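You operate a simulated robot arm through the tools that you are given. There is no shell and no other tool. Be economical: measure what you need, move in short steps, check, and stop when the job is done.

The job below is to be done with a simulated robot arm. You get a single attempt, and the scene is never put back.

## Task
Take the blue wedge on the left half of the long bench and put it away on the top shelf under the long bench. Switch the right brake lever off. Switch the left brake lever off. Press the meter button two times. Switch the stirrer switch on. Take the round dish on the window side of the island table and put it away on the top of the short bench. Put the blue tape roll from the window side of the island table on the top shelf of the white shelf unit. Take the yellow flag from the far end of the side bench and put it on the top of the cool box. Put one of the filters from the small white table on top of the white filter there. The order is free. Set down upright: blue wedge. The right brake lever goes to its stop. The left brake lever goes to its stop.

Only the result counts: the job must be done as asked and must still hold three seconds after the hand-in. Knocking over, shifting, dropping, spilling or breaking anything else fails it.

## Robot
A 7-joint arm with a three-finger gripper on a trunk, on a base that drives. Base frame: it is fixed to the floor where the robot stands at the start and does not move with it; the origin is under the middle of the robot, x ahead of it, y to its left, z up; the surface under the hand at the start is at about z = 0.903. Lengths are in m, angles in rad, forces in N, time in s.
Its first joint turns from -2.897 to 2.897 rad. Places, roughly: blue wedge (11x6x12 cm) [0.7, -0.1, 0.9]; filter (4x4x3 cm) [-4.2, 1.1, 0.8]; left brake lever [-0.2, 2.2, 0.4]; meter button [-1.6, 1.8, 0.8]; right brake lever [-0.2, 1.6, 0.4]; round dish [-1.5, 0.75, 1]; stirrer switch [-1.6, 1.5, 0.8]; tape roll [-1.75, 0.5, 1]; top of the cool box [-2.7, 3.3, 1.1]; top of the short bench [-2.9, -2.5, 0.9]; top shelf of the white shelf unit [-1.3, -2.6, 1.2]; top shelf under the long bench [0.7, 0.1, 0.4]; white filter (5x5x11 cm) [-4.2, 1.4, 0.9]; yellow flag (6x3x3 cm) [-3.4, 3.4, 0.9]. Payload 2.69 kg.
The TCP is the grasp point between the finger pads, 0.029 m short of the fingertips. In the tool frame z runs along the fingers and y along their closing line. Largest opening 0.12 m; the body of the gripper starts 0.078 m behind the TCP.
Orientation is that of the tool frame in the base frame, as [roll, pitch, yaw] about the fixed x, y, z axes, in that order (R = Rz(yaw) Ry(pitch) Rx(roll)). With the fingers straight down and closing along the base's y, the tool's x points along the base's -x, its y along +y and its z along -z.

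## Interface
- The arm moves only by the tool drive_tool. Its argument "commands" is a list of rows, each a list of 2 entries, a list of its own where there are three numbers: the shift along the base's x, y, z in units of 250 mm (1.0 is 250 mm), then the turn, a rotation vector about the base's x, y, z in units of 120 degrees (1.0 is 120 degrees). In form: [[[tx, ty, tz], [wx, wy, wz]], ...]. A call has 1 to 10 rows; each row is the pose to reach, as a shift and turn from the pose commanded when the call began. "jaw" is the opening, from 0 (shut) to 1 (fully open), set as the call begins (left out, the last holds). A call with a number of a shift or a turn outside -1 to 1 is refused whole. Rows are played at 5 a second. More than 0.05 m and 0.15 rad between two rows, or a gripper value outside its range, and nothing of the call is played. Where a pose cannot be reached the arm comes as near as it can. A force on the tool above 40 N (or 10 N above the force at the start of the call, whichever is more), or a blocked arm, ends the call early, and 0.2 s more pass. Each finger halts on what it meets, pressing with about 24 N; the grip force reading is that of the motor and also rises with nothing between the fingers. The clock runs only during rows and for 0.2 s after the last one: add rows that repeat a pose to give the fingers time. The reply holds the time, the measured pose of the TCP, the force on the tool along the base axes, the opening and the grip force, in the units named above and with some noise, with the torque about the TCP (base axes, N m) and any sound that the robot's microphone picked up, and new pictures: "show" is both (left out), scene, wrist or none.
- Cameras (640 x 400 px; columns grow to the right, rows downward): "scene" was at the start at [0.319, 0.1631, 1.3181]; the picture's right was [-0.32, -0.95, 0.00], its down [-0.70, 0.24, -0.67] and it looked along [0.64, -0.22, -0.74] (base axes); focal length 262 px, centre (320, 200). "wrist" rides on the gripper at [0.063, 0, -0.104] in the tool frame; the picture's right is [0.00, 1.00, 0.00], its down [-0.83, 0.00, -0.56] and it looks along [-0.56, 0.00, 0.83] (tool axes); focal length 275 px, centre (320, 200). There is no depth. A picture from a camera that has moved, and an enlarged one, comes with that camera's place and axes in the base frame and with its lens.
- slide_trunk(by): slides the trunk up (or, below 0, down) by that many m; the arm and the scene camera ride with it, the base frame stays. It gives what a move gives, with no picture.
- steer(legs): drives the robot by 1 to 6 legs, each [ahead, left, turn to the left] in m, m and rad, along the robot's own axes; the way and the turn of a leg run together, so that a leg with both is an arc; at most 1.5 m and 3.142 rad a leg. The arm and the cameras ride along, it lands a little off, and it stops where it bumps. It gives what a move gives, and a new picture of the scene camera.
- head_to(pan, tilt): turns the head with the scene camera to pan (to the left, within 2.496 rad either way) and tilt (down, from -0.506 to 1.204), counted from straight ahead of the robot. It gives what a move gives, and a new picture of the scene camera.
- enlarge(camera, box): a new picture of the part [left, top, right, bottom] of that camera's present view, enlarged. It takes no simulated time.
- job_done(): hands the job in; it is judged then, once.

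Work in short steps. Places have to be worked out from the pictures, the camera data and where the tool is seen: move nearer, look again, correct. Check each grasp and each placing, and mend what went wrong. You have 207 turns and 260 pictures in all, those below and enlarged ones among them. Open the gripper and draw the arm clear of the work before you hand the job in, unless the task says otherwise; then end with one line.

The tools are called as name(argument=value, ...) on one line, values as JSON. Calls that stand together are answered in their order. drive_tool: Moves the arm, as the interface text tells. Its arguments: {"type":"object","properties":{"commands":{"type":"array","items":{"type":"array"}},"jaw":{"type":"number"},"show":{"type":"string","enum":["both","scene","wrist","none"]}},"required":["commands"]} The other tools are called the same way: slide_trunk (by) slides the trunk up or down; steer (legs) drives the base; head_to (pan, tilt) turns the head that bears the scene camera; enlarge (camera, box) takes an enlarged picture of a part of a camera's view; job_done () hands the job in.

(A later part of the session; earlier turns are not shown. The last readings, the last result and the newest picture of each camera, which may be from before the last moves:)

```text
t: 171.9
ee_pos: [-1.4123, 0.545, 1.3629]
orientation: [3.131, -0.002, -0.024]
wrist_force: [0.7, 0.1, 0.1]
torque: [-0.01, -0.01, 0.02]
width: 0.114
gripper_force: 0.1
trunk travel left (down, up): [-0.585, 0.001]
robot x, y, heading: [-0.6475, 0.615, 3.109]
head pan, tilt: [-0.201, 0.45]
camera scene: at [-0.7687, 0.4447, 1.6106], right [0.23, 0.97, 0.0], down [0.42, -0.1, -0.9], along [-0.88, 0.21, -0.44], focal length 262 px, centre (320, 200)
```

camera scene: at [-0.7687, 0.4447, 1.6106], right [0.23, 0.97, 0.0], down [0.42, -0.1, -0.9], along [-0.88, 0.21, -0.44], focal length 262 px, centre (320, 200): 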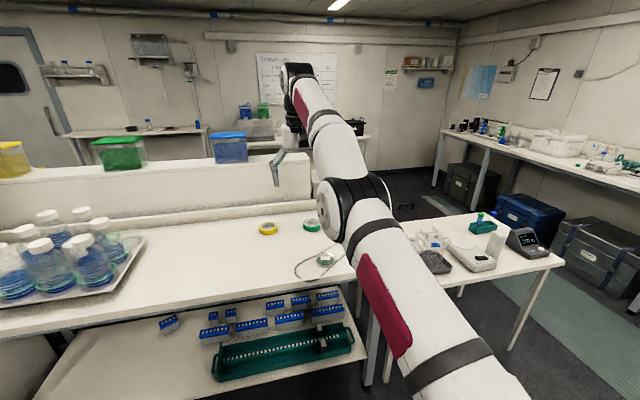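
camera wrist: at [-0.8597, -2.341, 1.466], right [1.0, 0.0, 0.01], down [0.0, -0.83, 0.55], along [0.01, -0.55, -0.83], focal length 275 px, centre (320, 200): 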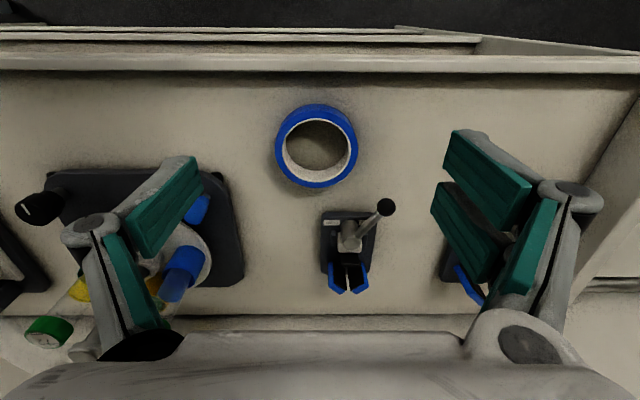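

Approach the table 0.2 m with a small heading correction.

steer(legs=[[0.2, 0, 0.03]])

drive_tool(commands=[[[0, 0.1, -0.15], [0, 0, 0]], [[0, 0.2, -0.32], [0, 0, 0]], [[0, 0.3, -0.49], [0, 0, 0]], [[0, 0.4, -0.66], [0, 0, 0]], [[0, 0.5, -0.8], [0, 0, 0]], [[0, 0.5, -0.9], [0, 0, 0]], [[0, 0.5, -0.9], [0, 0, 0]]], jaw=1, show="wrist")

```text
t: 173.5
ee_pos: [-1.6087, 0.5254, 1.3619]
orientation: [3.133, -0.001, 0.005]
wrist_force: [-0.4, 0.0, -0.7]
torque: [-0.01, 0.01, -0.04]
width: 0.1139
gripper_force: 0.0
trunk travel left (down, up): [-0.585, 0.001]
robot x, y, heading: [-0.8453, 0.6197, 3.14]
head pan, tilt: [-0.201, 0.45]
camera scene: at [-0.9623, 0.4445, 1.6107], right [0.2, 0.98, 0.0], down [0.43, -0.09, -0.9], along [-0.88, 0.18, -0.44], focal length 262 px, centre (320, 200)
```

scene: 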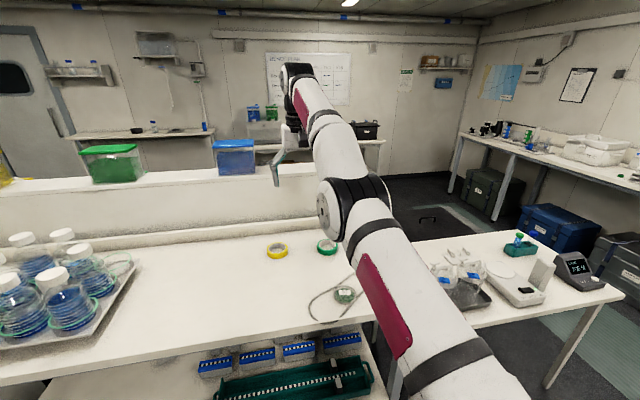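

```text
t: 175.1
ee_pos: [-1.6746, 0.655, 1.1499]
orientation: [3.133, -0.003, 0.005]
wrist_force: [1.6, 0.1, 0.6]
torque: [0.0, 0.0, -0.01]
width: 0.1201
gripper_force: 0.0
out of reach, approached as far as the arm can: row 1, 2, 3, 4, 5, 6, 7
trunk travel left (down, up): [-0.585, 0.001]
robot x, y, heading: [-0.8461, 0.616, 3.142]
head pan, tilt: [-0.201, 0.45]
camera wrist: at [-1.6127, 0.6565, 1.2537], right [0.01, -1.0, 0.01], down [-0.83, 0.0, 0.55], along [-0.55, -0.01, -0.83], focal length 275 px, centre (320, 200)
```

wrist: 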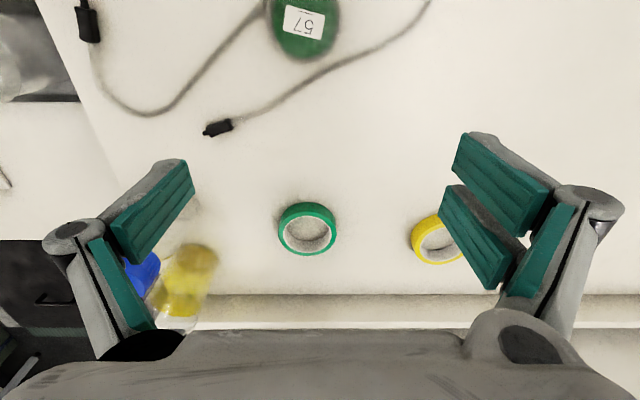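

Dish ≈(-1.615, 0.670), with cable strands near its +y edge and further off at -y. Get a view right above it.

drive_tool(commands=[[[0.15, 0.02, 0], [0, 0, 0]], [[0.3, 0.04, 0], [0, 0, 0]], [[0.44, 0.06, 0], [0, 0, 0]], [[0.44, 0.06, 0], [0, 0, 0]]], show="wrist")

```text
t: 176.1
ee_pos: [-1.6712, 0.6699, 1.1641]
orientation: [3.132, -0.003, 0.005]
wrist_force: [-0.2, 0.3, -0.1]
torque: [0.01, -0.03, 0.0]
width: 0.1202
gripper_force: 0.1
out of reach, approached as far as the arm can: row 1, 2, 3, 4
trunk travel left (down, up): [-0.585, 0.001]
robot x, y, heading: [-0.8498, 0.6159, 3.138]
head pan, tilt: [-0.201, 0.45]
camera wrist: at [-1.6099, 0.6706, 1.2673], right [0.01, -1.0, 0.01], down [-0.83, 0.0, 0.55], along [-0.55, -0.01, -0.83], focal length 275 px, centre (320, 200)
```

wrist: 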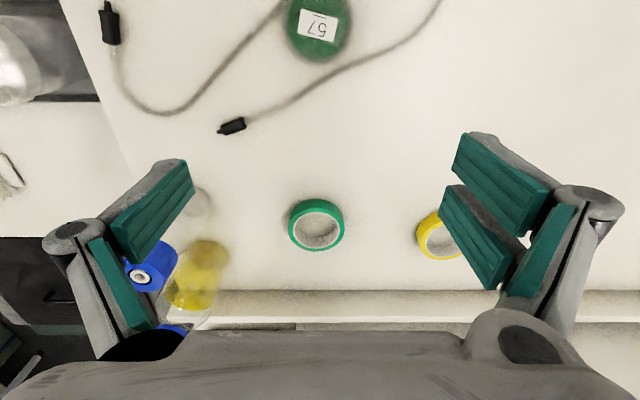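

The arm hangs at an awkward height; lower the hand so the solver gets comfortable.

drive_tool(commands=[[[0, 0, -0.15], [0, 0, 0]], [[0, 0, -0.3], [0, 0, 0]], [[0, 0, -0.3], [0, 0, 0]], [[0, 0, -0.3], [0, 0, 0]]], show="wrist")

```text
t: 177.1
ee_pos: [-1.6798, 0.672, 1.0871]
orientation: [3.134, -0.005, 0.006]
wrist_force: [0.2, -0.1, 0.1]
torque: [0.04, 0.01, 0.02]
width: 0.1199
gripper_force: 0.2
out of reach, approached as far as the arm can: row 1, 2, 3, 4
trunk travel left (down, up): [-0.585, 0.001]
robot x, y, heading: [-0.8467, 0.6171, 3.14]
head pan, tilt: [-0.201, 0.45]
camera wrist: at [-1.6173, 0.6727, 1.1903], right [0.01, -1.0, 0.01], down [-0.83, 0.0, 0.55], along [-0.55, -0.01, -0.83], focal length 275 px, centre (320, 200)
```

wrist: 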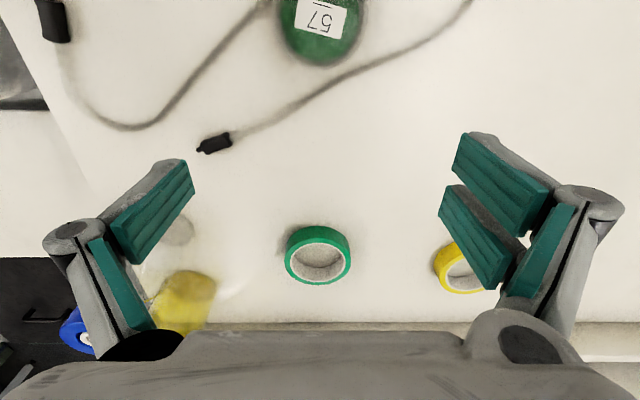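

The commanded pose had drifted too near the robot; command the hand outward to x≈-1.615 again.

drive_tool(commands=[[[-0.16, 0, 0], [0, 0, 0]], [[-0.32, 0, 0], [0, 0, 0]], [[-0.48, 0, 0], [0, 0, 0]], [[-0.64, 0, 0], [0, 0, 0]], [[-0.64, 0, 0], [0, 0, 0]]], show="wrist")

```text
t: 178.3
ee_pos: [-1.6825, 0.6594, 1.0799]
orientation: [3.133, -0.001, 0.006]
wrist_force: [0.6, 0.7, 0.7]
torque: [-0.01, 0.0, 0.0]
width: 0.12
gripper_force: 0.0
out of reach, approached as far as the arm can: row 1, 2, 3, 4, 5
trunk travel left (down, up): [-0.585, 0.001]
robot x, y, heading: [-0.8494, 0.6143, 3.145]
head pan, tilt: [-0.201, 0.45]
camera wrist: at [-1.6211, 0.6621, 1.1834], right [0.01, -1.0, 0.01], down [-0.83, 0.0, 0.56], along [-0.55, -0.01, -0.83], focal length 275 px, centre (320, 200)
```

wrist: 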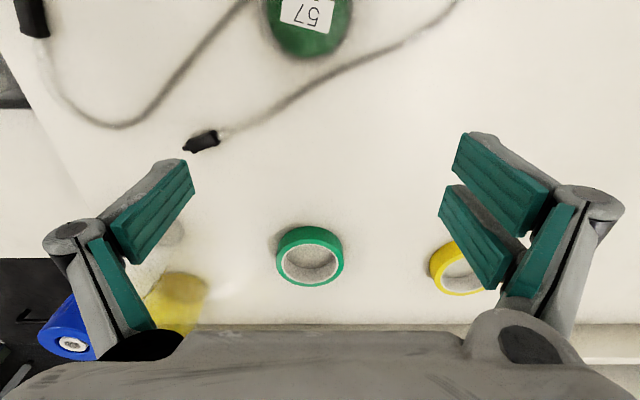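

Still stuck in this posture. Back the base up 0.12 m so the dish lies at a comfortable reach.

steer(legs=[[-0.12, 0, 0]])

drive_tool(commands=[[[-0.12, 0, 0], [0, 0, 0]], [[-0.24, 0, 0], [0, 0, 0]], [[-0.36, 0, 0], [0, 0, 0]], [[-0.48, 0, 0], [0, 0, 0]], [[-0.48, 0, 0], [0, 0, 0]]], show="wrist")

```text
t: 179.5
ee_pos: [-1.5624, 0.6605, 1.08]
orientation: [3.135, -0.003, 0.002]
wrist_force: [0.7, -0.4, -0.2]
torque: [0.02, -0.02, 0.03]
width: 0.1199
gripper_force: 0.1
trunk travel left (down, up): [-0.585, 0.001]
robot x, y, heading: [-0.7266, 0.6187, 3.138]
head pan, tilt: [-0.201, 0.45]
camera scene: at [-0.8419, 0.4444, 1.6106], right [0.2, 0.98, 0.0], down [0.43, -0.09, -0.9], along [-0.88, 0.18, -0.44], focal length 262 px, centre (320, 200)
```

scene: 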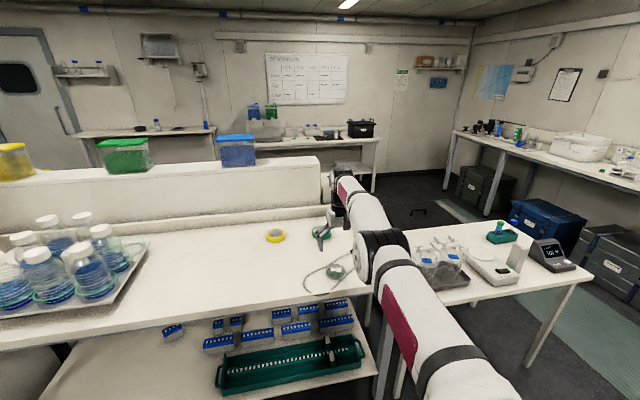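

```text
t: 180.7
ee_pos: [-1.5624, 0.6548, 1.0774]
orientation: [3.132, 0.002, 0.002]
wrist_force: [-0.1, 0.7, -0.6]
torque: [-0.08, 0.01, 0.01]
width: 0.1204
gripper_force: 0.1
out of reach, approached as far as the arm can: row 1, 2, 3, 4, 5
trunk travel left (down, up): [-0.585, 0.001]
robot x, y, heading: [-0.7258, 0.6185, 3.141]
head pan, tilt: [-0.201, 0.45]
camera wrist: at [-1.5008, 0.6569, 1.18], right [0.01, -1.0, 0.01], down [-0.83, 0.0, 0.56], along [-0.56, -0.01, -0.83], focal length 275 px, centre (320, 200)
```

wrist: 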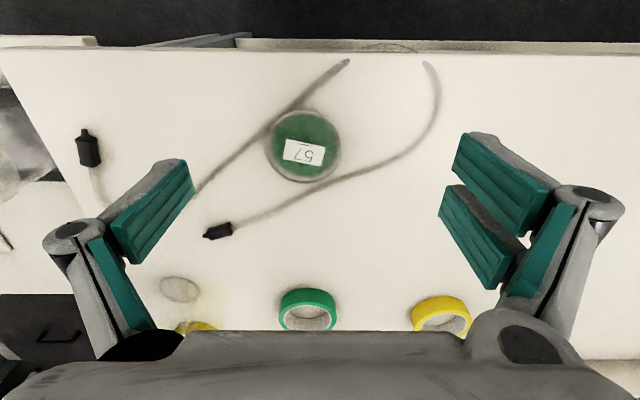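

Excellent view: dish centre ≈(-1.618, 0.671), cable strands tangent at upper-left and bottom; I'll close along an axis turned 32°. First find the reachable region by commanding further outward.

drive_tool(commands=[[[-0.12, 0, 0], [0, 0, 0]], [[-0.24, 0, 0], [0, 0, 0]], [[-0.36, 0, 0], [0, 0, 0]], [[-0.36, 0, 0], [0, 0, 0]]], jaw=0.85, show="none")

```text
t: 181.7
ee_pos: [-1.5617, 0.6554, 1.0773]
orientation: [3.133, -0.001, 0.003]
wrist_force: [0.1, -0.5, -0.6]
torque: [-0.04, -0.01, 0.01]
width: 0.102
gripper_force: 0.2
out of reach, approached as far as the arm can: row 1, 2, 3, 4
trunk travel left (down, up): [-0.585, 0.001]
robot x, y, heading: [-0.7266, 0.6183, 3.14]
head pan, tilt: [-0.201, 0.45]
```

No motion at all—the arm seems stuck at a joint limit. Try raising.

drive_tool(commands=[[[0, 0, 0.15], [0, 0, 0]], [[0, 0, 0.3], [0, 0, 0]], [[0, 0, 0.45], [0, 0, 0]], [[0, 0, 0.6], [0, 0, 0]], [[0, 0, 0.6], [0, 0, 0]]], show="none")

```text
t: 182.9
ee_pos: [-1.5428, 0.6474, 1.2256]
orientation: [3.132, 0.0, 0.006]
wrist_force: [0.1, -0.2, 1.6]
torque: [-0.01, 0.03, 0.02]
width: 0.1021
gripper_force: 0.0
out of reach, approached as far as the arm can: row 1, 2, 3, 4, 5
trunk travel left (down, up): [-0.585, 0.001]
robot x, y, heading: [-0.7251, 0.6159, 3.134]
head pan, tilt: [-0.201, 0.45]
```

Test by commanding inward to learn the direction of the limit.

drive_tool(commands=[[[0.15, 0, 0], [0, 0, 0]], [[0.3, 0, 0], [0, 0, 0]], [[0.45, 0, 0], [0, 0, 0]], [[0.6, 0, 0], [0, 0, 0]], [[0.6, 0, 0], [0, 0, 0]]], show="scene")

```text
t: 184.1
ee_pos: [-1.3926, 0.6483, 1.2258]
orientation: [3.132, 0.0, 0.005]
wrist_force: [0.0, 1.1, 0.4]
torque: [0.0, 0.01, 0.03]
width: 0.1022
gripper_force: 0.0
trunk travel left (down, up): [-0.585, 0.001]
robot x, y, heading: [-0.7244, 0.6165, 3.142]
head pan, tilt: [-0.201, 0.45]
camera scene: at [-0.8417, 0.4444, 1.6106], right [0.2, 0.98, 0.0], down [0.43, -0.09, -0.9], along [-0.88, 0.18, -0.44], focal length 262 px, centre (320, 200)
```

scene: 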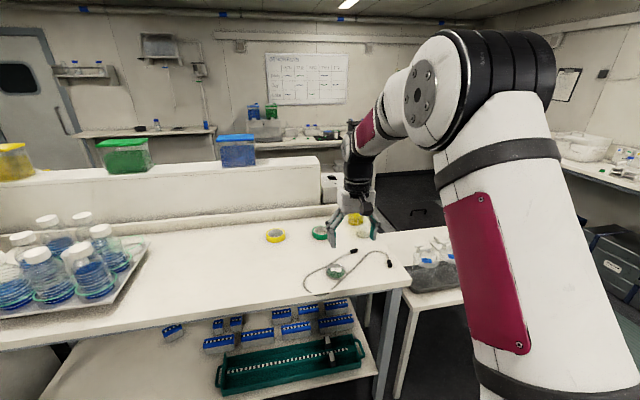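

It was the outer reach limit because the trunk is so high. Lower the trunk 0.15 m and drive 0.12 m ahead.

slide_trunk(by=-0.12)

steer(legs=[[0.12, 0, 0]])

drive_tool(commands=[[[-0.12, 0.02, 0], [0, 0, 0.05]], [[-0.24, 0.04, 0], [0, 0, 0.1]], [[-0.32, 0.07, 0], [0, 0, 0.15]], [[-0.4, 0.09, 0], [0, 0, 0.2]], [[-0.4, 0.09, 0], [0, 0, 0.2667]], [[-0.4, 0.09, 0], [0, 0, 0.2667]]], show="wrist")

```text
t: 185.6
ee_pos: [-1.3909, 0.6479, 1.1064]
orientation: [3.132, -0.001, 0.004]
wrist_force: [-0.2, 0.1, 0.4]
torque: [0.01, -0.02, 0.02]
width: 0.102
gripper_force: 0.1
trunk travel left (down, up): [-0.465, 0.121]
robot x, y, heading: [-0.7239, 0.6135, 3.14]
head pan, tilt: [-0.201, 0.45]
```

```text
t: 186.8
ee_pos: [-1.5132, 0.6483, 1.1052]
orientation: [3.131, 0.0, 0.004]
wrist_force: [0.3, -0.5, 0.4]
torque: [-0.02, 0.01, 0.01]
width: 0.1021
gripper_force: 0.2
trunk travel left (down, up): [-0.465, 0.121]
robot x, y, heading: [-0.8437, 0.6168, 3.14]
head pan, tilt: [-0.201, 0.45]
camera scene: at [-1.0954, 0.4449, 1.491], right [0.2, 0.98, 0.0], down [0.43, -0.09, -0.9], along [-0.88, 0.18, -0.44], focal length 262 px, centre (320, 200)
```

scene: 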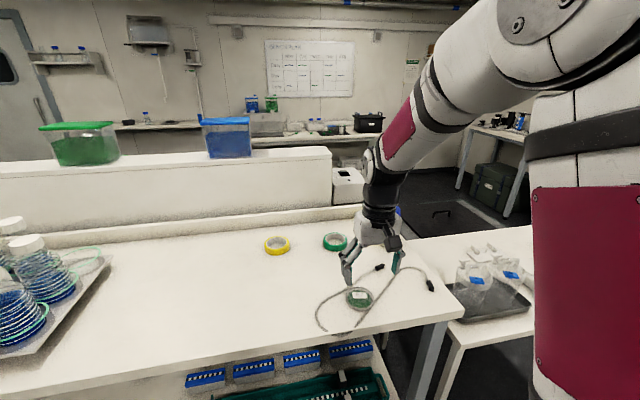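

```text
t: 188.2
ee_pos: [-1.6137, 0.6701, 1.1055]
orientation: [3.134, 0.0, 0.563]
wrist_force: [0.2, -0.6, -0.3]
torque: [0.0, 0.01, -0.02]
width: 0.1019
gripper_force: 0.0
trunk travel left (down, up): [-0.465, 0.121]
robot x, y, heading: [-0.8472, 0.6136, 3.137]
head pan, tilt: [-0.201, 0.45]
camera wrist: at [-1.562, 0.7045, 1.2089], right [0.54, -0.84, 0.01], down [-0.7, -0.44, 0.56], along [-0.46, -0.31, -0.83], focal length 275 px, centre (320, 200)
```

wrist: 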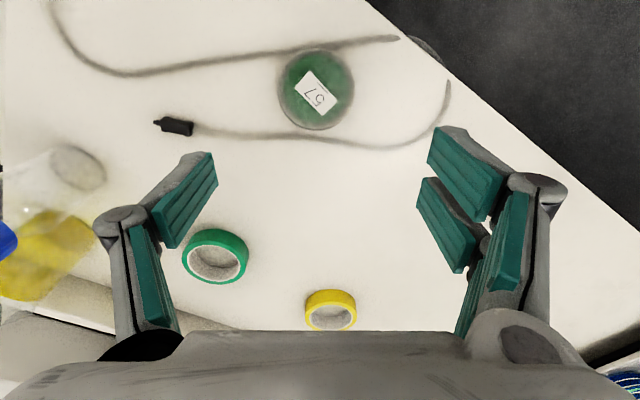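

Perfect alignment: strands lie above and below, fingers left and right. Descend to just above the table.

drive_tool(commands=[[[0, 0, -0.18], [0, 0, 0]], [[0, 0, -0.36], [0, 0, 0]], [[0, 0, -0.54], [0, 0, 0]], [[0, 0, -0.62], [0, 0, 0]], [[0, 0, -0.62], [0, 0, 0]]], show="wrist")

```text
t: 189.4
ee_pos: [-1.6131, 0.6705, 0.9493]
orientation: [3.133, -0.001, 0.564]
wrist_force: [0.3, 0.2, 0.5]
torque: [0.02, -0.04, -0.02]
width: 0.1021
gripper_force: 0.2
trunk travel left (down, up): [-0.465, 0.121]
robot x, y, heading: [-0.8502, 0.6199, 3.141]
head pan, tilt: [-0.201, 0.45]
camera wrist: at [-1.5615, 0.7047, 1.0531], right [0.54, -0.84, 0.01], down [-0.7, -0.44, 0.56], along [-0.46, -0.3, -0.83], focal length 275 px, centre (320, 200)
```

wrist: 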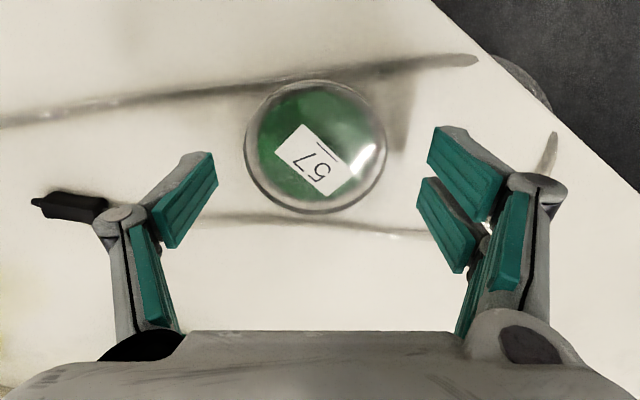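

Centred. Lower 2 cm more and close gently.

drive_tool(commands=[[[0, 0, -0.04], [0, 0, 0]], [[0, 0, -0.076], [0, 0, 0]], [[0, 0, -0.076], [0, 0, 0]]], show="none")

drive_tool(commands=[[[0, 0, 0], [0, 0, 0]], [[0, 0, 0], [0, 0, 0]], [[0, 0, 0], [0, 0, 0]]], jaw=0, show="wrist")

```text
t: 190.2
ee_pos: [-1.6136, 0.6701, 0.9304]
orientation: [3.133, -0.002, 0.561]
wrist_force: [0.2, 0.4, 0.5]
torque: [-0.02, 0.0, 0.0]
width: 0.102
gripper_force: 0.1
trunk travel left (down, up): [-0.465, 0.121]
robot x, y, heading: [-0.8462, 0.6169, 3.138]
head pan, tilt: [-0.201, 0.45]
```

```text
t: 191.1
ee_pos: [-1.6137, 0.6688, 0.9317]
orientation: [3.134, 0.0, 0.562]
wrist_force: [-0.4, 1.0, 3.9]
torque: [-0.02, -0.02, 0.06]
width: 0.077
gripper_force: 24.3
trunk travel left (down, up): [-0.465, 0.121]
robot x, y, heading: [-0.8471, 0.6178, 3.137]
head pan, tilt: [-0.201, 0.45]
camera wrist: at [-1.5617, 0.7048, 1.0349], right [0.54, -0.84, 0.01], down [-0.7, -0.44, 0.56], along [-0.46, -0.3, -0.83], focal length 275 px, centre (320, 200)
```

wrist: 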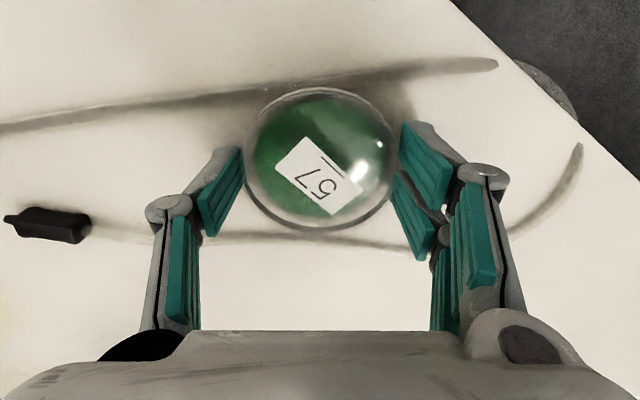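

Gripped at 77 mm. Lift slowly and check that the cable stays.

drive_tool(commands=[[[0, 0, 0.04], [0, 0, 0]], [[0, 0, 0.1], [0, 0, 0]], [[0, 0, 0.25], [0, 0, 0]], [[0, 0, 0.42], [0, 0, 0]], [[0, 0, 0.6], [0, 0, 0]], [[0, 0, 0.78], [0, 0, 0]], [[0, 0, 0.95], [0, 0, 0]], [[0, 0, 0.95], [0, 0, 0]]], show="wrist")

```text
t: 192.8
ee_pos: [-1.6149, 0.6699, 1.1703]
orientation: [3.132, -0.002, 0.562]
wrist_force: [0.1, 0.7, -1.0]
torque: [0.02, 0.02, 0.04]
width: 0.0767
gripper_force: 23.5
trunk travel left (down, up): [-0.465, 0.121]
robot x, y, heading: [-0.8474, 0.6182, 3.14]
head pan, tilt: [-0.201, 0.45]
camera wrist: at [-1.5625, 0.7045, 1.2733], right [0.54, -0.84, 0.01], down [-0.7, -0.44, 0.56], along [-0.46, -0.3, -0.83], focal length 275 px, centre (320, 200)
```

wrist: 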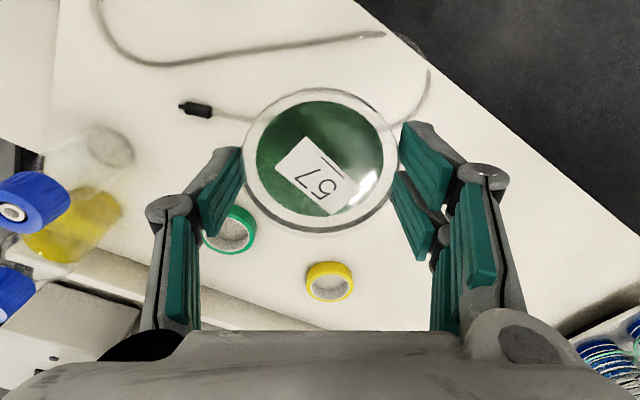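

Dish held. Travel back down the corridor toward the short bench: back off, turn to -y, drive 1.9 m, then turn to face -x and look.

steer(legs=[[-0.2, 0, 0], [0, 0, 1.57], [1.5, 0, 0], [0.7, 0, 0]])

head_to(pan=-1.3, tilt=0.45)

```text
t: 208.8
ee_pos: [-0.6582, -2.337, 1.1683]
orientation: [3.118, -0.014, 2.147]
wrist_force: [1.3, 6.6, 1.5]
torque: [0.07, 0.05, -0.06]
width: 0.0768
gripper_force: 24.1
trunk travel left (down, up): [-0.465, 0.121]
robot x, y, heading: [-0.6159, -1.5748, -1.562]
head pan, tilt: [-0.201, 0.45]
stopped in leg 4: the force on the tool passed its limit at 47 N (the readings are from after the stop); the commanded pose is now the measured one
camera scene: at [-0.4443, -1.8229, 1.4909], right [-0.98, 0.19, 0.0], down [0.08, 0.43, -0.9], along [-0.17, -0.88, -0.43], focal length 262 px, centre (320, 200)
```

scene: 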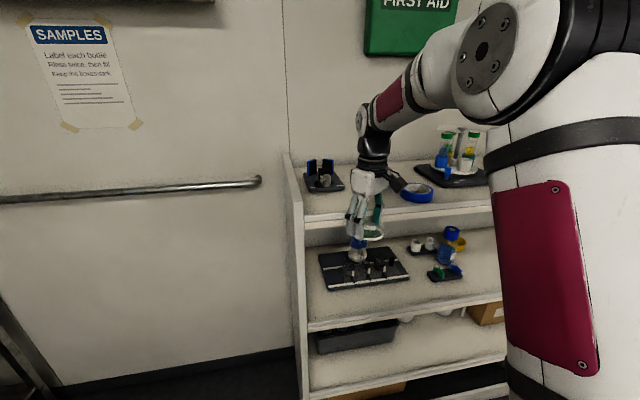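

```text
t: 210.2
ee_pos: [-0.6585, -2.3387, 1.1672]
orientation: [3.119, -0.015, 2.146]
wrist_force: [-0.2, 11.7, -1.0]
torque: [0.19, -0.02, -0.18]
width: 0.0769
gripper_force: 23.8
trunk travel left (down, up): [-0.465, 0.121]
robot x, y, heading: [-0.6194, -1.574, -1.561]
head pan, tilt: [-1.3, 0.45]
camera scene: at [-0.5153, -1.758, 1.4911], right [-0.28, 0.96, 0.0], down [0.42, 0.12, -0.9], along [-0.86, -0.25, -0.44], focal length 262 px, centre (320, 200)
```

scene: 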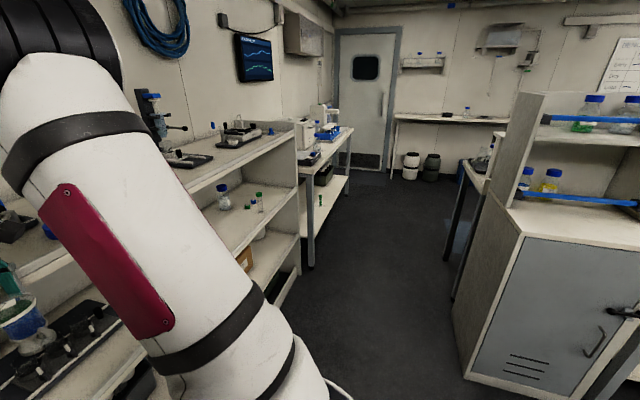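

I drove too far and the hand touched the shelf edge. Back off and check the dish and the shelf.

steer(legs=[[-0.2, 0, 0]])

enlarge(camera="wrist", box=[0, 0, 640, 400])

head_to(pan=-0.35, tilt=0.45)

```text
t: 211.8
ee_pos: [-0.6605, -2.1389, 1.168]
orientation: [3.121, -0.016, 2.148]
wrist_force: [0.2, 0.2, 0.3]
torque: [-0.03, -0.03, -0.02]
width: 0.0768
gripper_force: 23.8
trunk travel left (down, up): [-0.465, 0.121]
robot x, y, heading: [-0.6136, -1.3768, -1.561]
head pan, tilt: [-1.3, 0.45]
camera scene: at [-0.5174, -1.5582, 1.4909], right [-0.28, 0.96, 0.0], down [0.42, 0.12, -0.9], along [-0.86, -0.25, -0.44], focal length 262 px, centre (320, 200)
```

scene: 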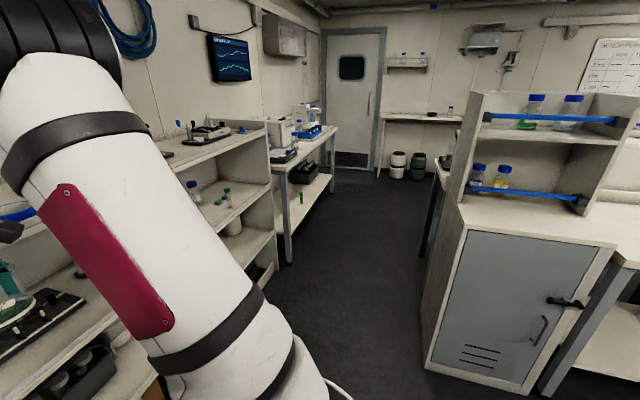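

```text
1.00 times, centred on (320, 200) of wrist (not enlarged: the box is as wide or as high as the picture)
camera zoom: at [-0.6966, -2.0891, 1.2722], right [0.84, 0.55, 0.02], down [0.45, -0.71, 0.54], along [0.31, -0.45, -0.84], focal length 275 px, centre (320, 200)
```

zoom: 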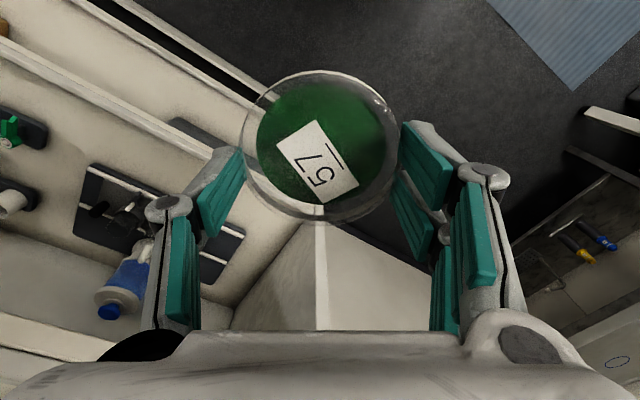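

```text
t: 213.0
ee_pos: [-0.6592, -2.1399, 1.168]
orientation: [3.12, -0.014, 2.148]
wrist_force: [-0.4, -0.3, 0.0]
torque: [0.0, 0.0, 0.01]
width: 0.0767
gripper_force: 23.7
trunk travel left (down, up): [-0.465, 0.121]
robot x, y, heading: [-0.6199, -1.3779, -1.555]
head pan, tilt: [-0.351, 0.45]
camera scene: at [-0.4598, -1.6192, 1.491], right [-0.94, 0.33, 0.0], down [0.15, 0.41, -0.9], along [-0.3, -0.85, -0.44], focal length 262 px, centre (320, 200)
```

scene: 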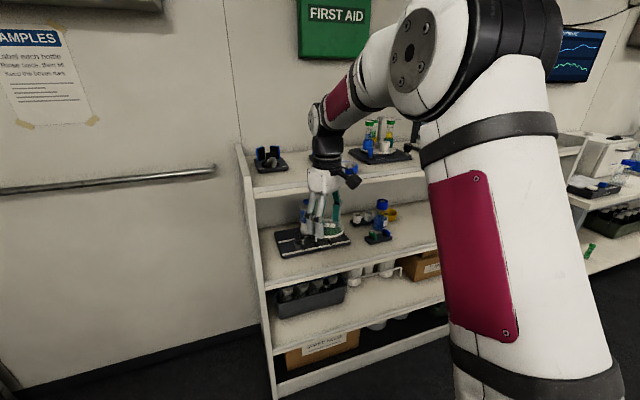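

Dish still firm, shelf intact. The corridor past the cabinet is about 1.08 m wide, so I'll strafe facing the bench with the hand high and retracted.

slide_trunk(by=0.12)

drive_tool(commands=[[[0, 0.12, 0.06], [0, 0, 0]], [[0, 0.24, 0.12], [0, 0, 0]], [[0, 0.36, 0.18], [0, 0, 0]], [[0, 0.5, 0.24], [0, 0, 0]], [[0, 0.6, 0.24], [0, 0, 0]], [[0, 0.6, 0.24], [0, 0, 0]]], show="none")

```text
t: 214.5
ee_pos: [-0.6589, -2.1407, 1.2867]
orientation: [3.119, -0.013, 2.149]
wrist_force: [0.9, -0.2, -1.7]
torque: [0.02, 0.01, 0.01]
width: 0.077
gripper_force: 24.0
trunk travel left (down, up): [-0.585, 0.001]
robot x, y, heading: [-0.6245, -1.3753, -1.561]
head pan, tilt: [-0.351, 0.45]
```

```text
t: 215.9
ee_pos: [-0.661, -1.9897, 1.3484]
orientation: [3.121, -0.012, 2.148]
wrist_force: [-0.6, 0.4, -0.1]
torque: [-0.04, -0.02, -0.02]
width: 0.0768
gripper_force: 24.4
trunk travel left (down, up): [-0.585, 0.001]
robot x, y, heading: [-0.6195, -1.3764, -1.562]
head pan, tilt: [-0.351, 0.45]
```

Move ahead 0.34 m and strafe right 1.3 m, then look at the short bench.

steer(legs=[[0.34, 0, -0.01], [0, -1.2, 0]])

head_to(pan=-0.75, tilt=0.5)

```text
t: 223.8
ee_pos: [-1.8675, -2.3305, 1.3488]
orientation: [3.121, -0.014, 2.138]
wrist_force: [0.1, 0.4, 0.0]
torque: [-0.02, 0.02, 0.01]
width: 0.0768
gripper_force: 23.5
trunk travel left (down, up): [-0.585, 0.001]
robot x, y, heading: [-1.8185, -1.7145, -1.568]
head pan, tilt: [-0.351, 0.45]
camera scene: at [-1.6624, -1.8291, 1.6106], right [-0.94, 0.34, 0.0], down [0.15, 0.41, -0.9], along [-0.31, -0.85, -0.44], focal length 262 px, centre (320, 200)
```

scene: 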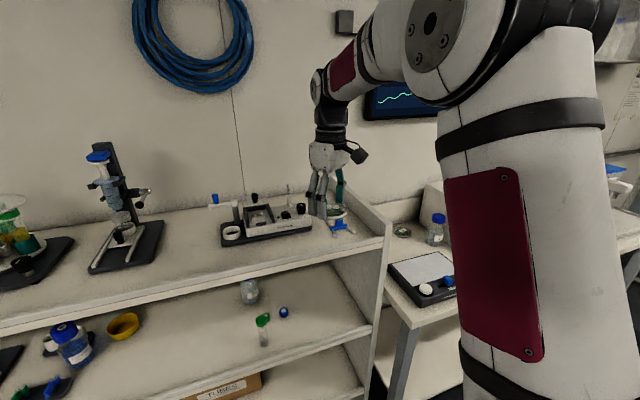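

```text
t: 224.7
ee_pos: [-1.8671, -2.3297, 1.3487]
orientation: [3.122, -0.014, 2.139]
wrist_force: [0.3, -0.2, -0.1]
torque: [-0.01, 0.03, 0.01]
width: 0.0765
gripper_force: 24.2
trunk travel left (down, up): [-0.585, 0.001]
robot x, y, heading: [-1.822, -1.7163, -1.57]
head pan, tilt: [-0.75, 0.499]
camera scene: at [-1.6928, -1.8095, 1.6061], right [-0.73, 0.68, 0.0], down [0.33, 0.35, -0.88], along [-0.6, -0.64, -0.48], focal length 262 px, centre (320, 200)
```

scene: 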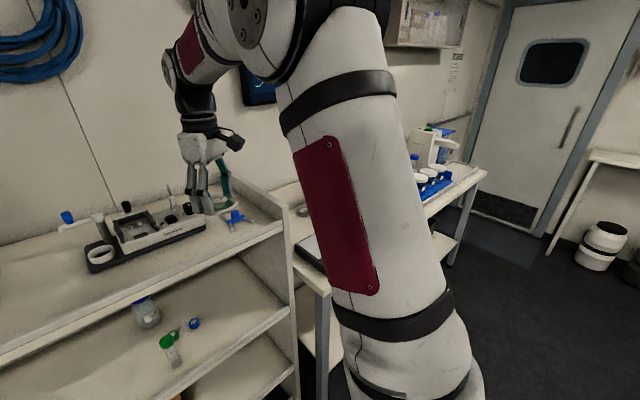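

Continue strafing right 0.75 m and look back at the bench.

steer(legs=[[0, -0.75, 0]])

head_to(pan=0.15, tilt=0.75)

enlarge(camera="wrist", box=[0, 0, 640, 400])

```text
t: 228.8
ee_pos: [-2.6153, -2.3327, 1.3493]
orientation: [3.123, -0.013, 2.143]
wrist_force: [-0.8, -0.8, -0.7]
torque: [-0.01, -0.02, 0.02]
width: 0.0766
gripper_force: 24.4
trunk travel left (down, up): [-0.585, 0.001]
robot x, y, heading: [-2.573, -1.7212, -1.564]
head pan, tilt: [-0.75, 0.499]
camera scene: at [-2.4425, -1.8112, 1.6061], right [-0.73, 0.68, 0.0], down [0.32, 0.35, -0.88], along [-0.6, -0.64, -0.48], focal length 262 px, centre (320, 200)
```

scene: 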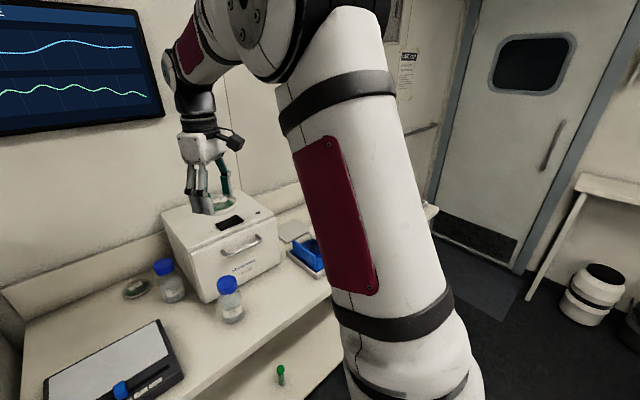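

```text
t: 229.9
ee_pos: [-2.616, -2.3321, 1.3487]
orientation: [3.121, -0.016, 2.14]
wrist_force: [-0.6, 0.5, -0.6]
torque: [-0.01, 0.01, 0.0]
width: 0.0764
gripper_force: 23.9
trunk travel left (down, up): [-0.585, 0.001]
robot x, y, heading: [-2.5696, -1.7223, -1.567]
head pan, tilt: [0.15, 0.75]
camera scene: at [-2.3681, -1.8263, 1.5842], right [-0.99, -0.15, 0.0], down [-0.1, 0.67, -0.73], along [0.11, -0.72, -0.68], focal length 262 px, centre (320, 200)
```

scene: 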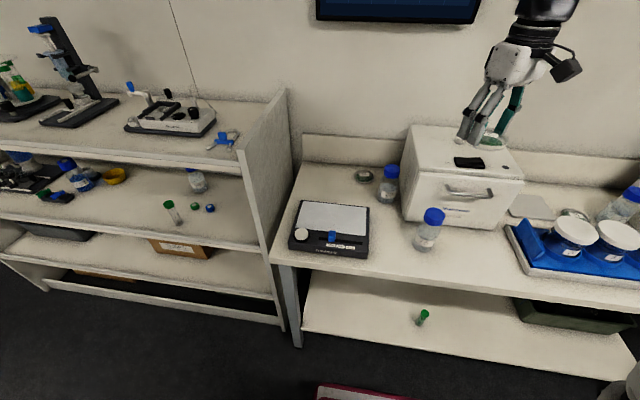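

```text
1.00 times, centred on (320, 200) of wrist (not enlarged: the box is as wide or as high as the picture)
camera zoom: at [-2.6514, -2.2815, 1.4528], right [0.84, 0.54, 0.02], down [0.45, -0.71, 0.54], along [0.31, -0.45, -0.84], focal length 275 px, centre (320, 200)
```

zoom: 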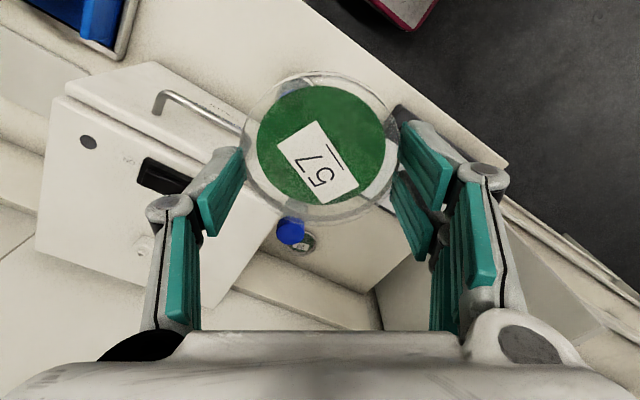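

Free patch at about x -2.66…-2.9, y -2.29…-2.47 in front of the white box. Target dish at (-2.81, -2.36). Shift right 0.19 m, then lower the trunk 0.2 m.

steer(legs=[[0, -0.19, 0]])

slide_trunk(by=-0.2)

enlarge(camera="wrist", box=[0, 0, 640, 400])

head_to(pan=0.0, tilt=0.8)

```text
t: 231.5
ee_pos: [-2.808, -2.3324, 1.348]
orientation: [3.121, -0.015, 2.141]
wrist_force: [0.3, 0.1, -1.1]
torque: [-0.03, 0.01, -0.03]
width: 0.0767
gripper_force: 23.6
trunk travel left (down, up): [-0.585, 0.001]
robot x, y, heading: [-2.7629, -1.7218, -1.564]
head pan, tilt: [0.15, 0.75]
camera scene: at [-2.5603, -1.8272, 1.5842], right [-0.99, -0.15, 0.0], down [-0.1, 0.67, -0.73], along [0.11, -0.72, -0.68], focal length 262 px, centre (320, 200)
```

scene: 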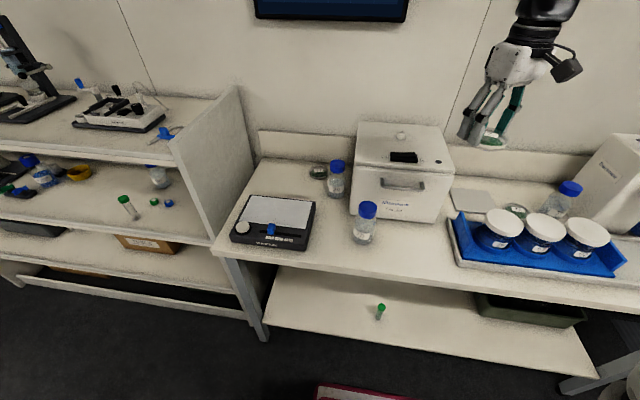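

```text
t: 233.7
ee_pos: [-2.8076, -2.3331, 1.1495]
orientation: [3.12, -0.015, 2.141]
wrist_force: [0.9, -0.7, -0.5]
torque: [0.02, -0.01, 0.02]
width: 0.0766
gripper_force: 24.0
trunk travel left (down, up): [-0.385, 0.201]
robot x, y, heading: [-2.7639, -1.7232, -1.563]
head pan, tilt: [0.15, 0.75]
```

```text
1.00 times, centred on (320, 200) of wrist (not enlarged: the box is as wide or as high as the picture)
camera zoom: at [-2.8441, -2.2821, 1.2527], right [0.84, 0.54, 0.02], down [0.45, -0.71, 0.54], along [0.31, -0.45, -0.84], focal length 275 px, centre (320, 200)
```

zoom: 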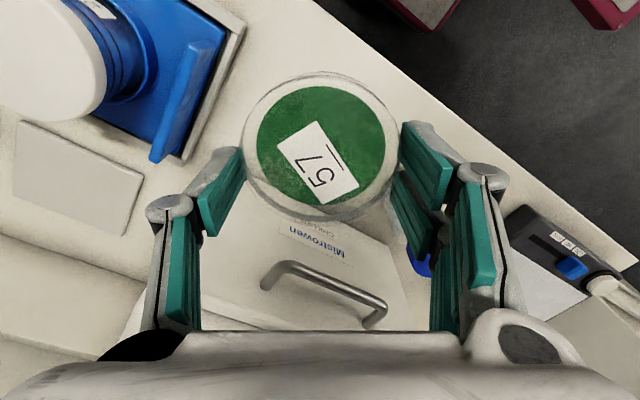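

```text
t: 234.4
ee_pos: [-2.8074, -2.3318, 1.1491]
orientation: [3.12, -0.014, 2.142]
wrist_force: [0.6, 0.1, -0.9]
torque: [0.03, 0.02, 0.0]
width: 0.0766
gripper_force: 24.1
trunk travel left (down, up): [-0.385, 0.201]
robot x, y, heading: [-2.763, -1.7177, -1.568]
head pan, tilt: [0.0, 0.799]
camera scene: at [-2.572, -2.015, 1.3803], right [-1.0, 0.0, 0.0], down [0.0, 0.72, -0.7], along [0.0, -0.7, -0.72], focal length 262 px, centre (320, 200)
```

scene: 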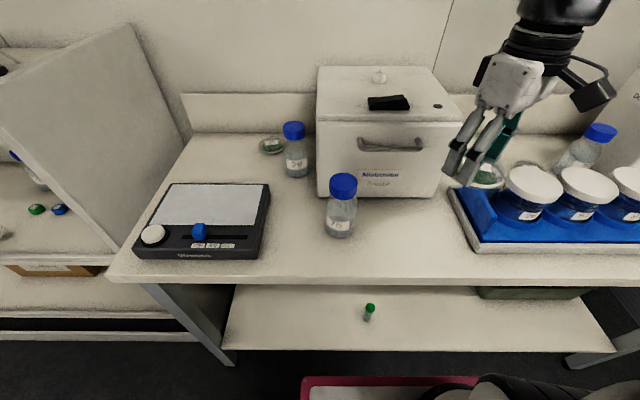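

Refine: target (-2.785, -2.35). Descend in two stages.

drive_tool(commands=[[[0.09, -0.07, 0], [0, 0, 0]], [[0.09, -0.07, -0.18], [0, 0, 0]], [[0.09, -0.07, -0.36], [0, 0, 0]], [[0.09, -0.07, -0.54], [0, 0, 0]], [[0.09, -0.07, -0.7], [0, 0, 0]], [[0.09, -0.07, -0.7], [0, 0, 0]]])

```text
t: 235.8
ee_pos: [-2.7855, -2.3496, 0.9735]
orientation: [3.123, -0.014, 2.141]
wrist_force: [0.5, -0.3, 0.5]
torque: [-0.03, 0.0, 0.0]
width: 0.0765
gripper_force: 24.1
trunk travel left (down, up): [-0.385, 0.201]
robot x, y, heading: [-2.7652, -1.7197, -1.565]
head pan, tilt: [0.0, 0.799]
camera scene: at [-2.572, -2.0149, 1.3803], right [-1.0, 0.0, 0.0], down [0.0, 0.72, -0.7], along [0.0, -0.7, -0.72], focal length 262 px, centre (320, 200)
camera wrist: at [-2.8219, -2.2999, 1.0775], right [0.84, 0.54, 0.02], down [0.45, -0.71, 0.54], along [0.31, -0.45, -0.84], focal length 275 px, centre (320, 200)
```

scene: 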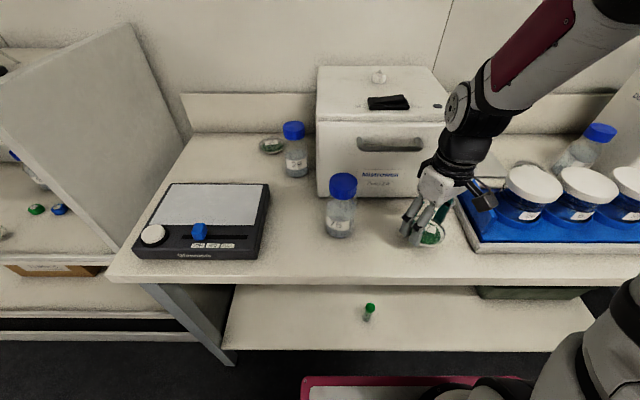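
wrist: 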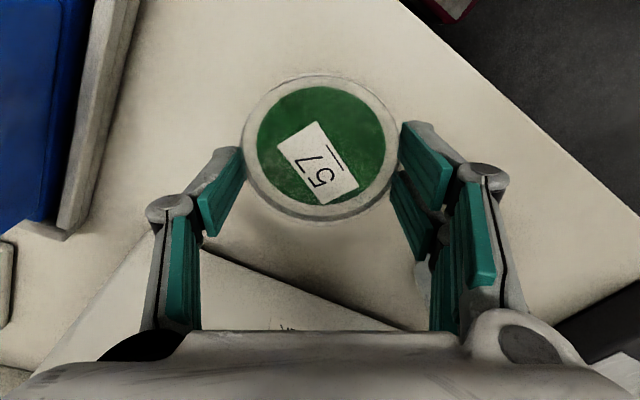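

Clear all around. Final slow descent till contact.

drive_tool(commands=[[[0, 0, -0.06], [0, 0, 0]], [[0, 0, -0.1], [0, 0, 0]], [[0, 0, -0.12], [0, 0, 0]], [[0, 0, -0.135], [0, 0, 0]], [[0, 0, -0.15], [0, 0, 0]], [[0, 0, -0.165], [0, 0, 0]], [[0, 0, -0.18], [0, 0, 0]]], show="none")

```text
t: 237.4
ee_pos: [-2.7851, -2.3488, 0.9291]
orientation: [3.12, -0.011, 2.142]
wrist_force: [3.2, 4.0, 22.9]
torque: [0.2, -0.09, 0.02]
width: 0.0779
gripper_force: 24.0
trunk travel left (down, up): [-0.385, 0.201]
robot x, y, heading: [-2.7649, -1.7177, -1.566]
head pan, tilt: [0.0, 0.799]
```

Contact. Open and lift.

drive_tool(commands=[[[0, 0, 0.01], [0, 0, 0]], [[0, 0, 0.01], [0, 0, 0]], [[0, 0, 0.01], [0, 0, 0]], [[0, 0, 0.1], [0, 0, 0]], [[0, 0, 0.28], [0, 0, 0]], [[0, 0, 0.46], [0, 0, 0]], [[0, 0, 0.64], [0, 0, 0]], [[0, 0.05, 0.82], [0, 0, 0]], [[0, 0.1, 1.0], [0, 0, 0]]], jaw=0.9)

```text
t: 239.4
ee_pos: [-2.7857, -2.3247, 1.1786]
orientation: [3.119, -0.016, 2.141]
wrist_force: [0.2, 0.1, 0.2]
torque: [0.02, 0.02, 0.0]
width: 0.1079
gripper_force: 0.1
trunk travel left (down, up): [-0.385, 0.201]
robot x, y, heading: [-2.7614, -1.7199, -1.566]
head pan, tilt: [0.0, 0.799]
camera scene: at [-2.5721, -2.0153, 1.3802], right [-1.0, 0.0, 0.0], down [0.0, 0.72, -0.7], along [0.0, -0.7, -0.72], focal length 262 px, centre (320, 200)
camera wrist: at [-2.8218, -2.274, 1.2834], right [0.84, 0.54, 0.02], down [0.45, -0.71, 0.54], along [0.31, -0.45, -0.84], focal length 275 px, centre (320, 200)
```

scene: 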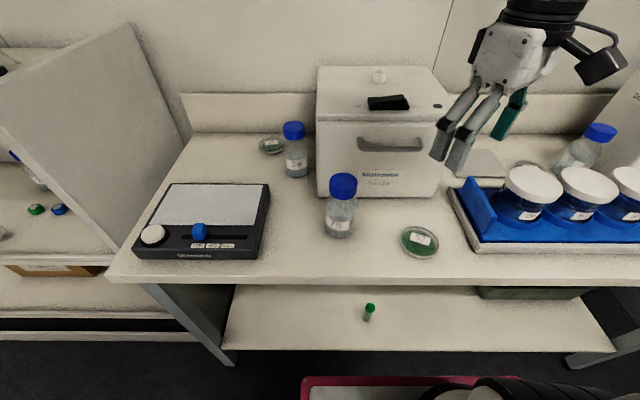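
wrist: 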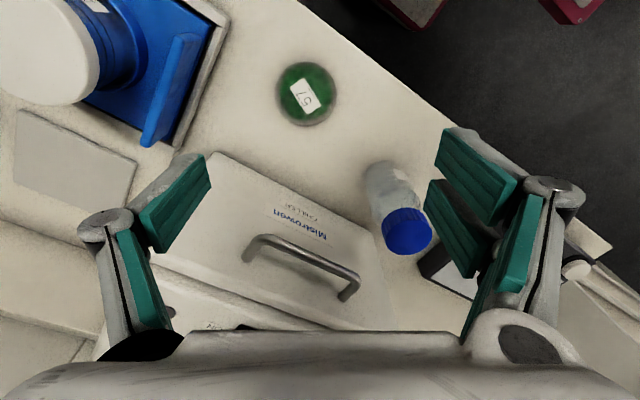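

Dish placed. Now survey the way to the west and north.

head_to(pan=-1.6, tilt=0.35)

head_to(pan=-2.45, tilt=0.35)

```text
t: 241.1
ee_pos: [-2.7852, -2.3246, 1.1784]
orientation: [3.121, -0.015, 2.142]
wrist_force: [-0.3, -0.2, -0.9]
torque: [0.01, 0.0, -0.01]
width: 0.1083
gripper_force: 0.1
trunk travel left (down, up): [-0.385, 0.201]
robot x, y, heading: [-2.7605, -1.7224, -1.57]
head pan, tilt: [-1.6, 0.351]
camera scene: at [-2.6655, -1.932, 1.4199], right [0.02, 1.0, 0.0], down [0.34, -0.01, -0.94], along [-0.94, 0.02, -0.34], focal length 262 px, centre (320, 200)
```

scene: 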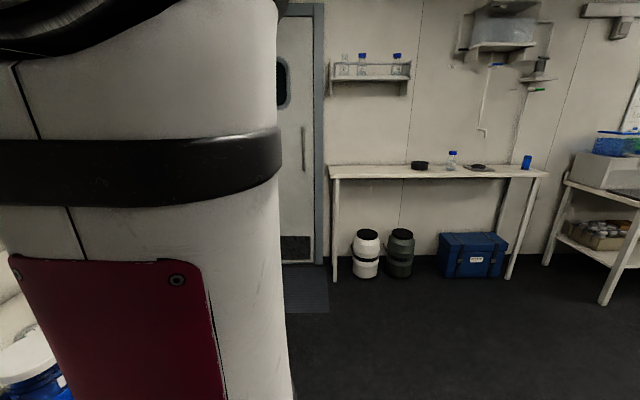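

```text
t: 242.2
ee_pos: [-2.7851, -2.3244, 1.1791]
orientation: [3.121, -0.015, 2.141]
wrist_force: [0.7, -0.1, 0.0]
torque: [0.02, -0.02, 0.01]
width: 0.108
gripper_force: 0.1
trunk travel left (down, up): [-0.385, 0.201]
robot x, y, heading: [-2.7632, -1.7151, -1.567]
head pan, tilt: [-2.45, 0.351]
camera scene: at [-2.6321, -1.8629, 1.4199], right [0.77, 0.64, 0.0], down [0.22, -0.26, -0.94], along [-0.6, 0.72, -0.34], focal length 262 px, centre (320, 200)
```

scene: 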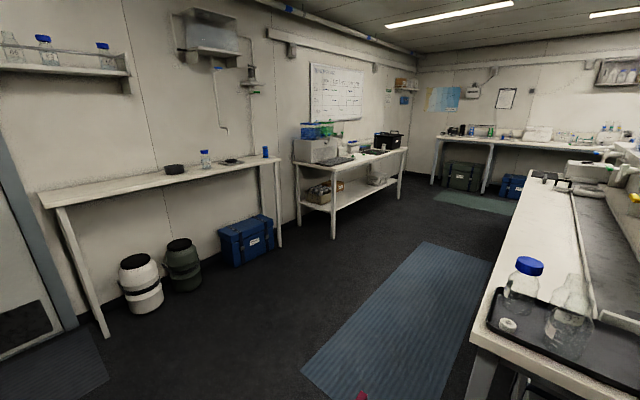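

Aisle on the west side is about 1.5 m wide. Raise the trunk, strafe to x≈-3.4, turn to face -x, and strafe north.

slide_trunk(by=0.2)

steer(legs=[[0, -0.65, 0], [0, 0, -1.575], [0, -1.5, 0], [0, -1.2, 0]])

head_to(pan=0.0, tilt=0.6)

```text
t: 244.4
ee_pos: [-2.7838, -2.3257, 1.3778]
orientation: [3.12, -0.013, 2.141]
wrist_force: [0.7, 0.6, 0.4]
torque: [-0.03, -0.01, 0.03]
width: 0.1079
gripper_force: 0.1
trunk travel left (down, up): [-0.585, 0.001]
robot x, y, heading: [-2.7623, -1.7172, -1.567]
head pan, tilt: [-2.45, 0.351]
```

```text
t: 264.5
ee_pos: [-4.0184, 1.0075, 1.3795]
orientation: [3.12, -0.015, 0.557]
wrist_force: [0.0, 1.0, 0.5]
torque: [-0.01, 0.01, -0.03]
width: 0.108
gripper_force: 0.0
trunk travel left (down, up): [-0.585, 0.001]
robot x, y, heading: [-3.4177, 0.9758, 3.138]
head pan, tilt: [-2.45, 0.351]
camera scene: at [-3.37, 0.8447, 1.6198], right [0.63, -0.78, 0.0], down [-0.27, -0.22, -0.94], along [0.73, 0.59, -0.34], focal length 262 px, centre (320, 200)
```

scene: 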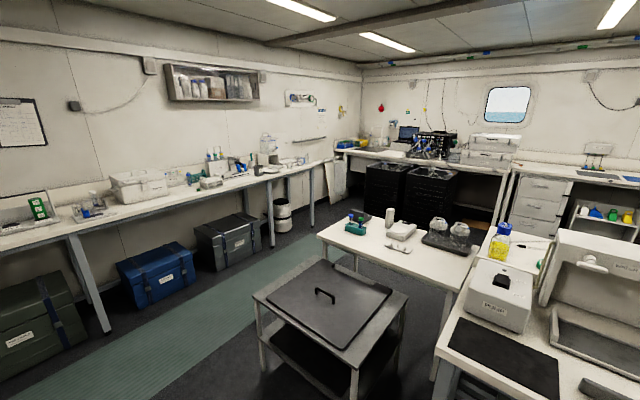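

```text
t: 266.8
ee_pos: [-4.02, 1.0075, 1.3794]
orientation: [3.121, -0.013, 0.558]
wrist_force: [0.7, -0.1, 0.6]
torque: [0.0, -0.02, -0.03]
width: 0.1081
gripper_force: 0.0
trunk travel left (down, up): [-0.585, 0.001]
robot x, y, heading: [-3.4141, 0.9775, 3.131]
head pan, tilt: [0.0, 0.6]
camera scene: at [-3.5307, 0.7868, 1.5971], right [0.01, 1.0, 0.0], down [0.56, -0.01, -0.83], along [-0.83, 0.01, -0.56], focal length 262 px, centre (320, 200)
```

scene: 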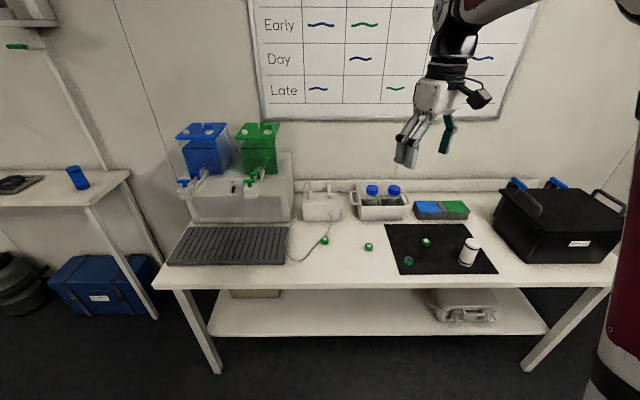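

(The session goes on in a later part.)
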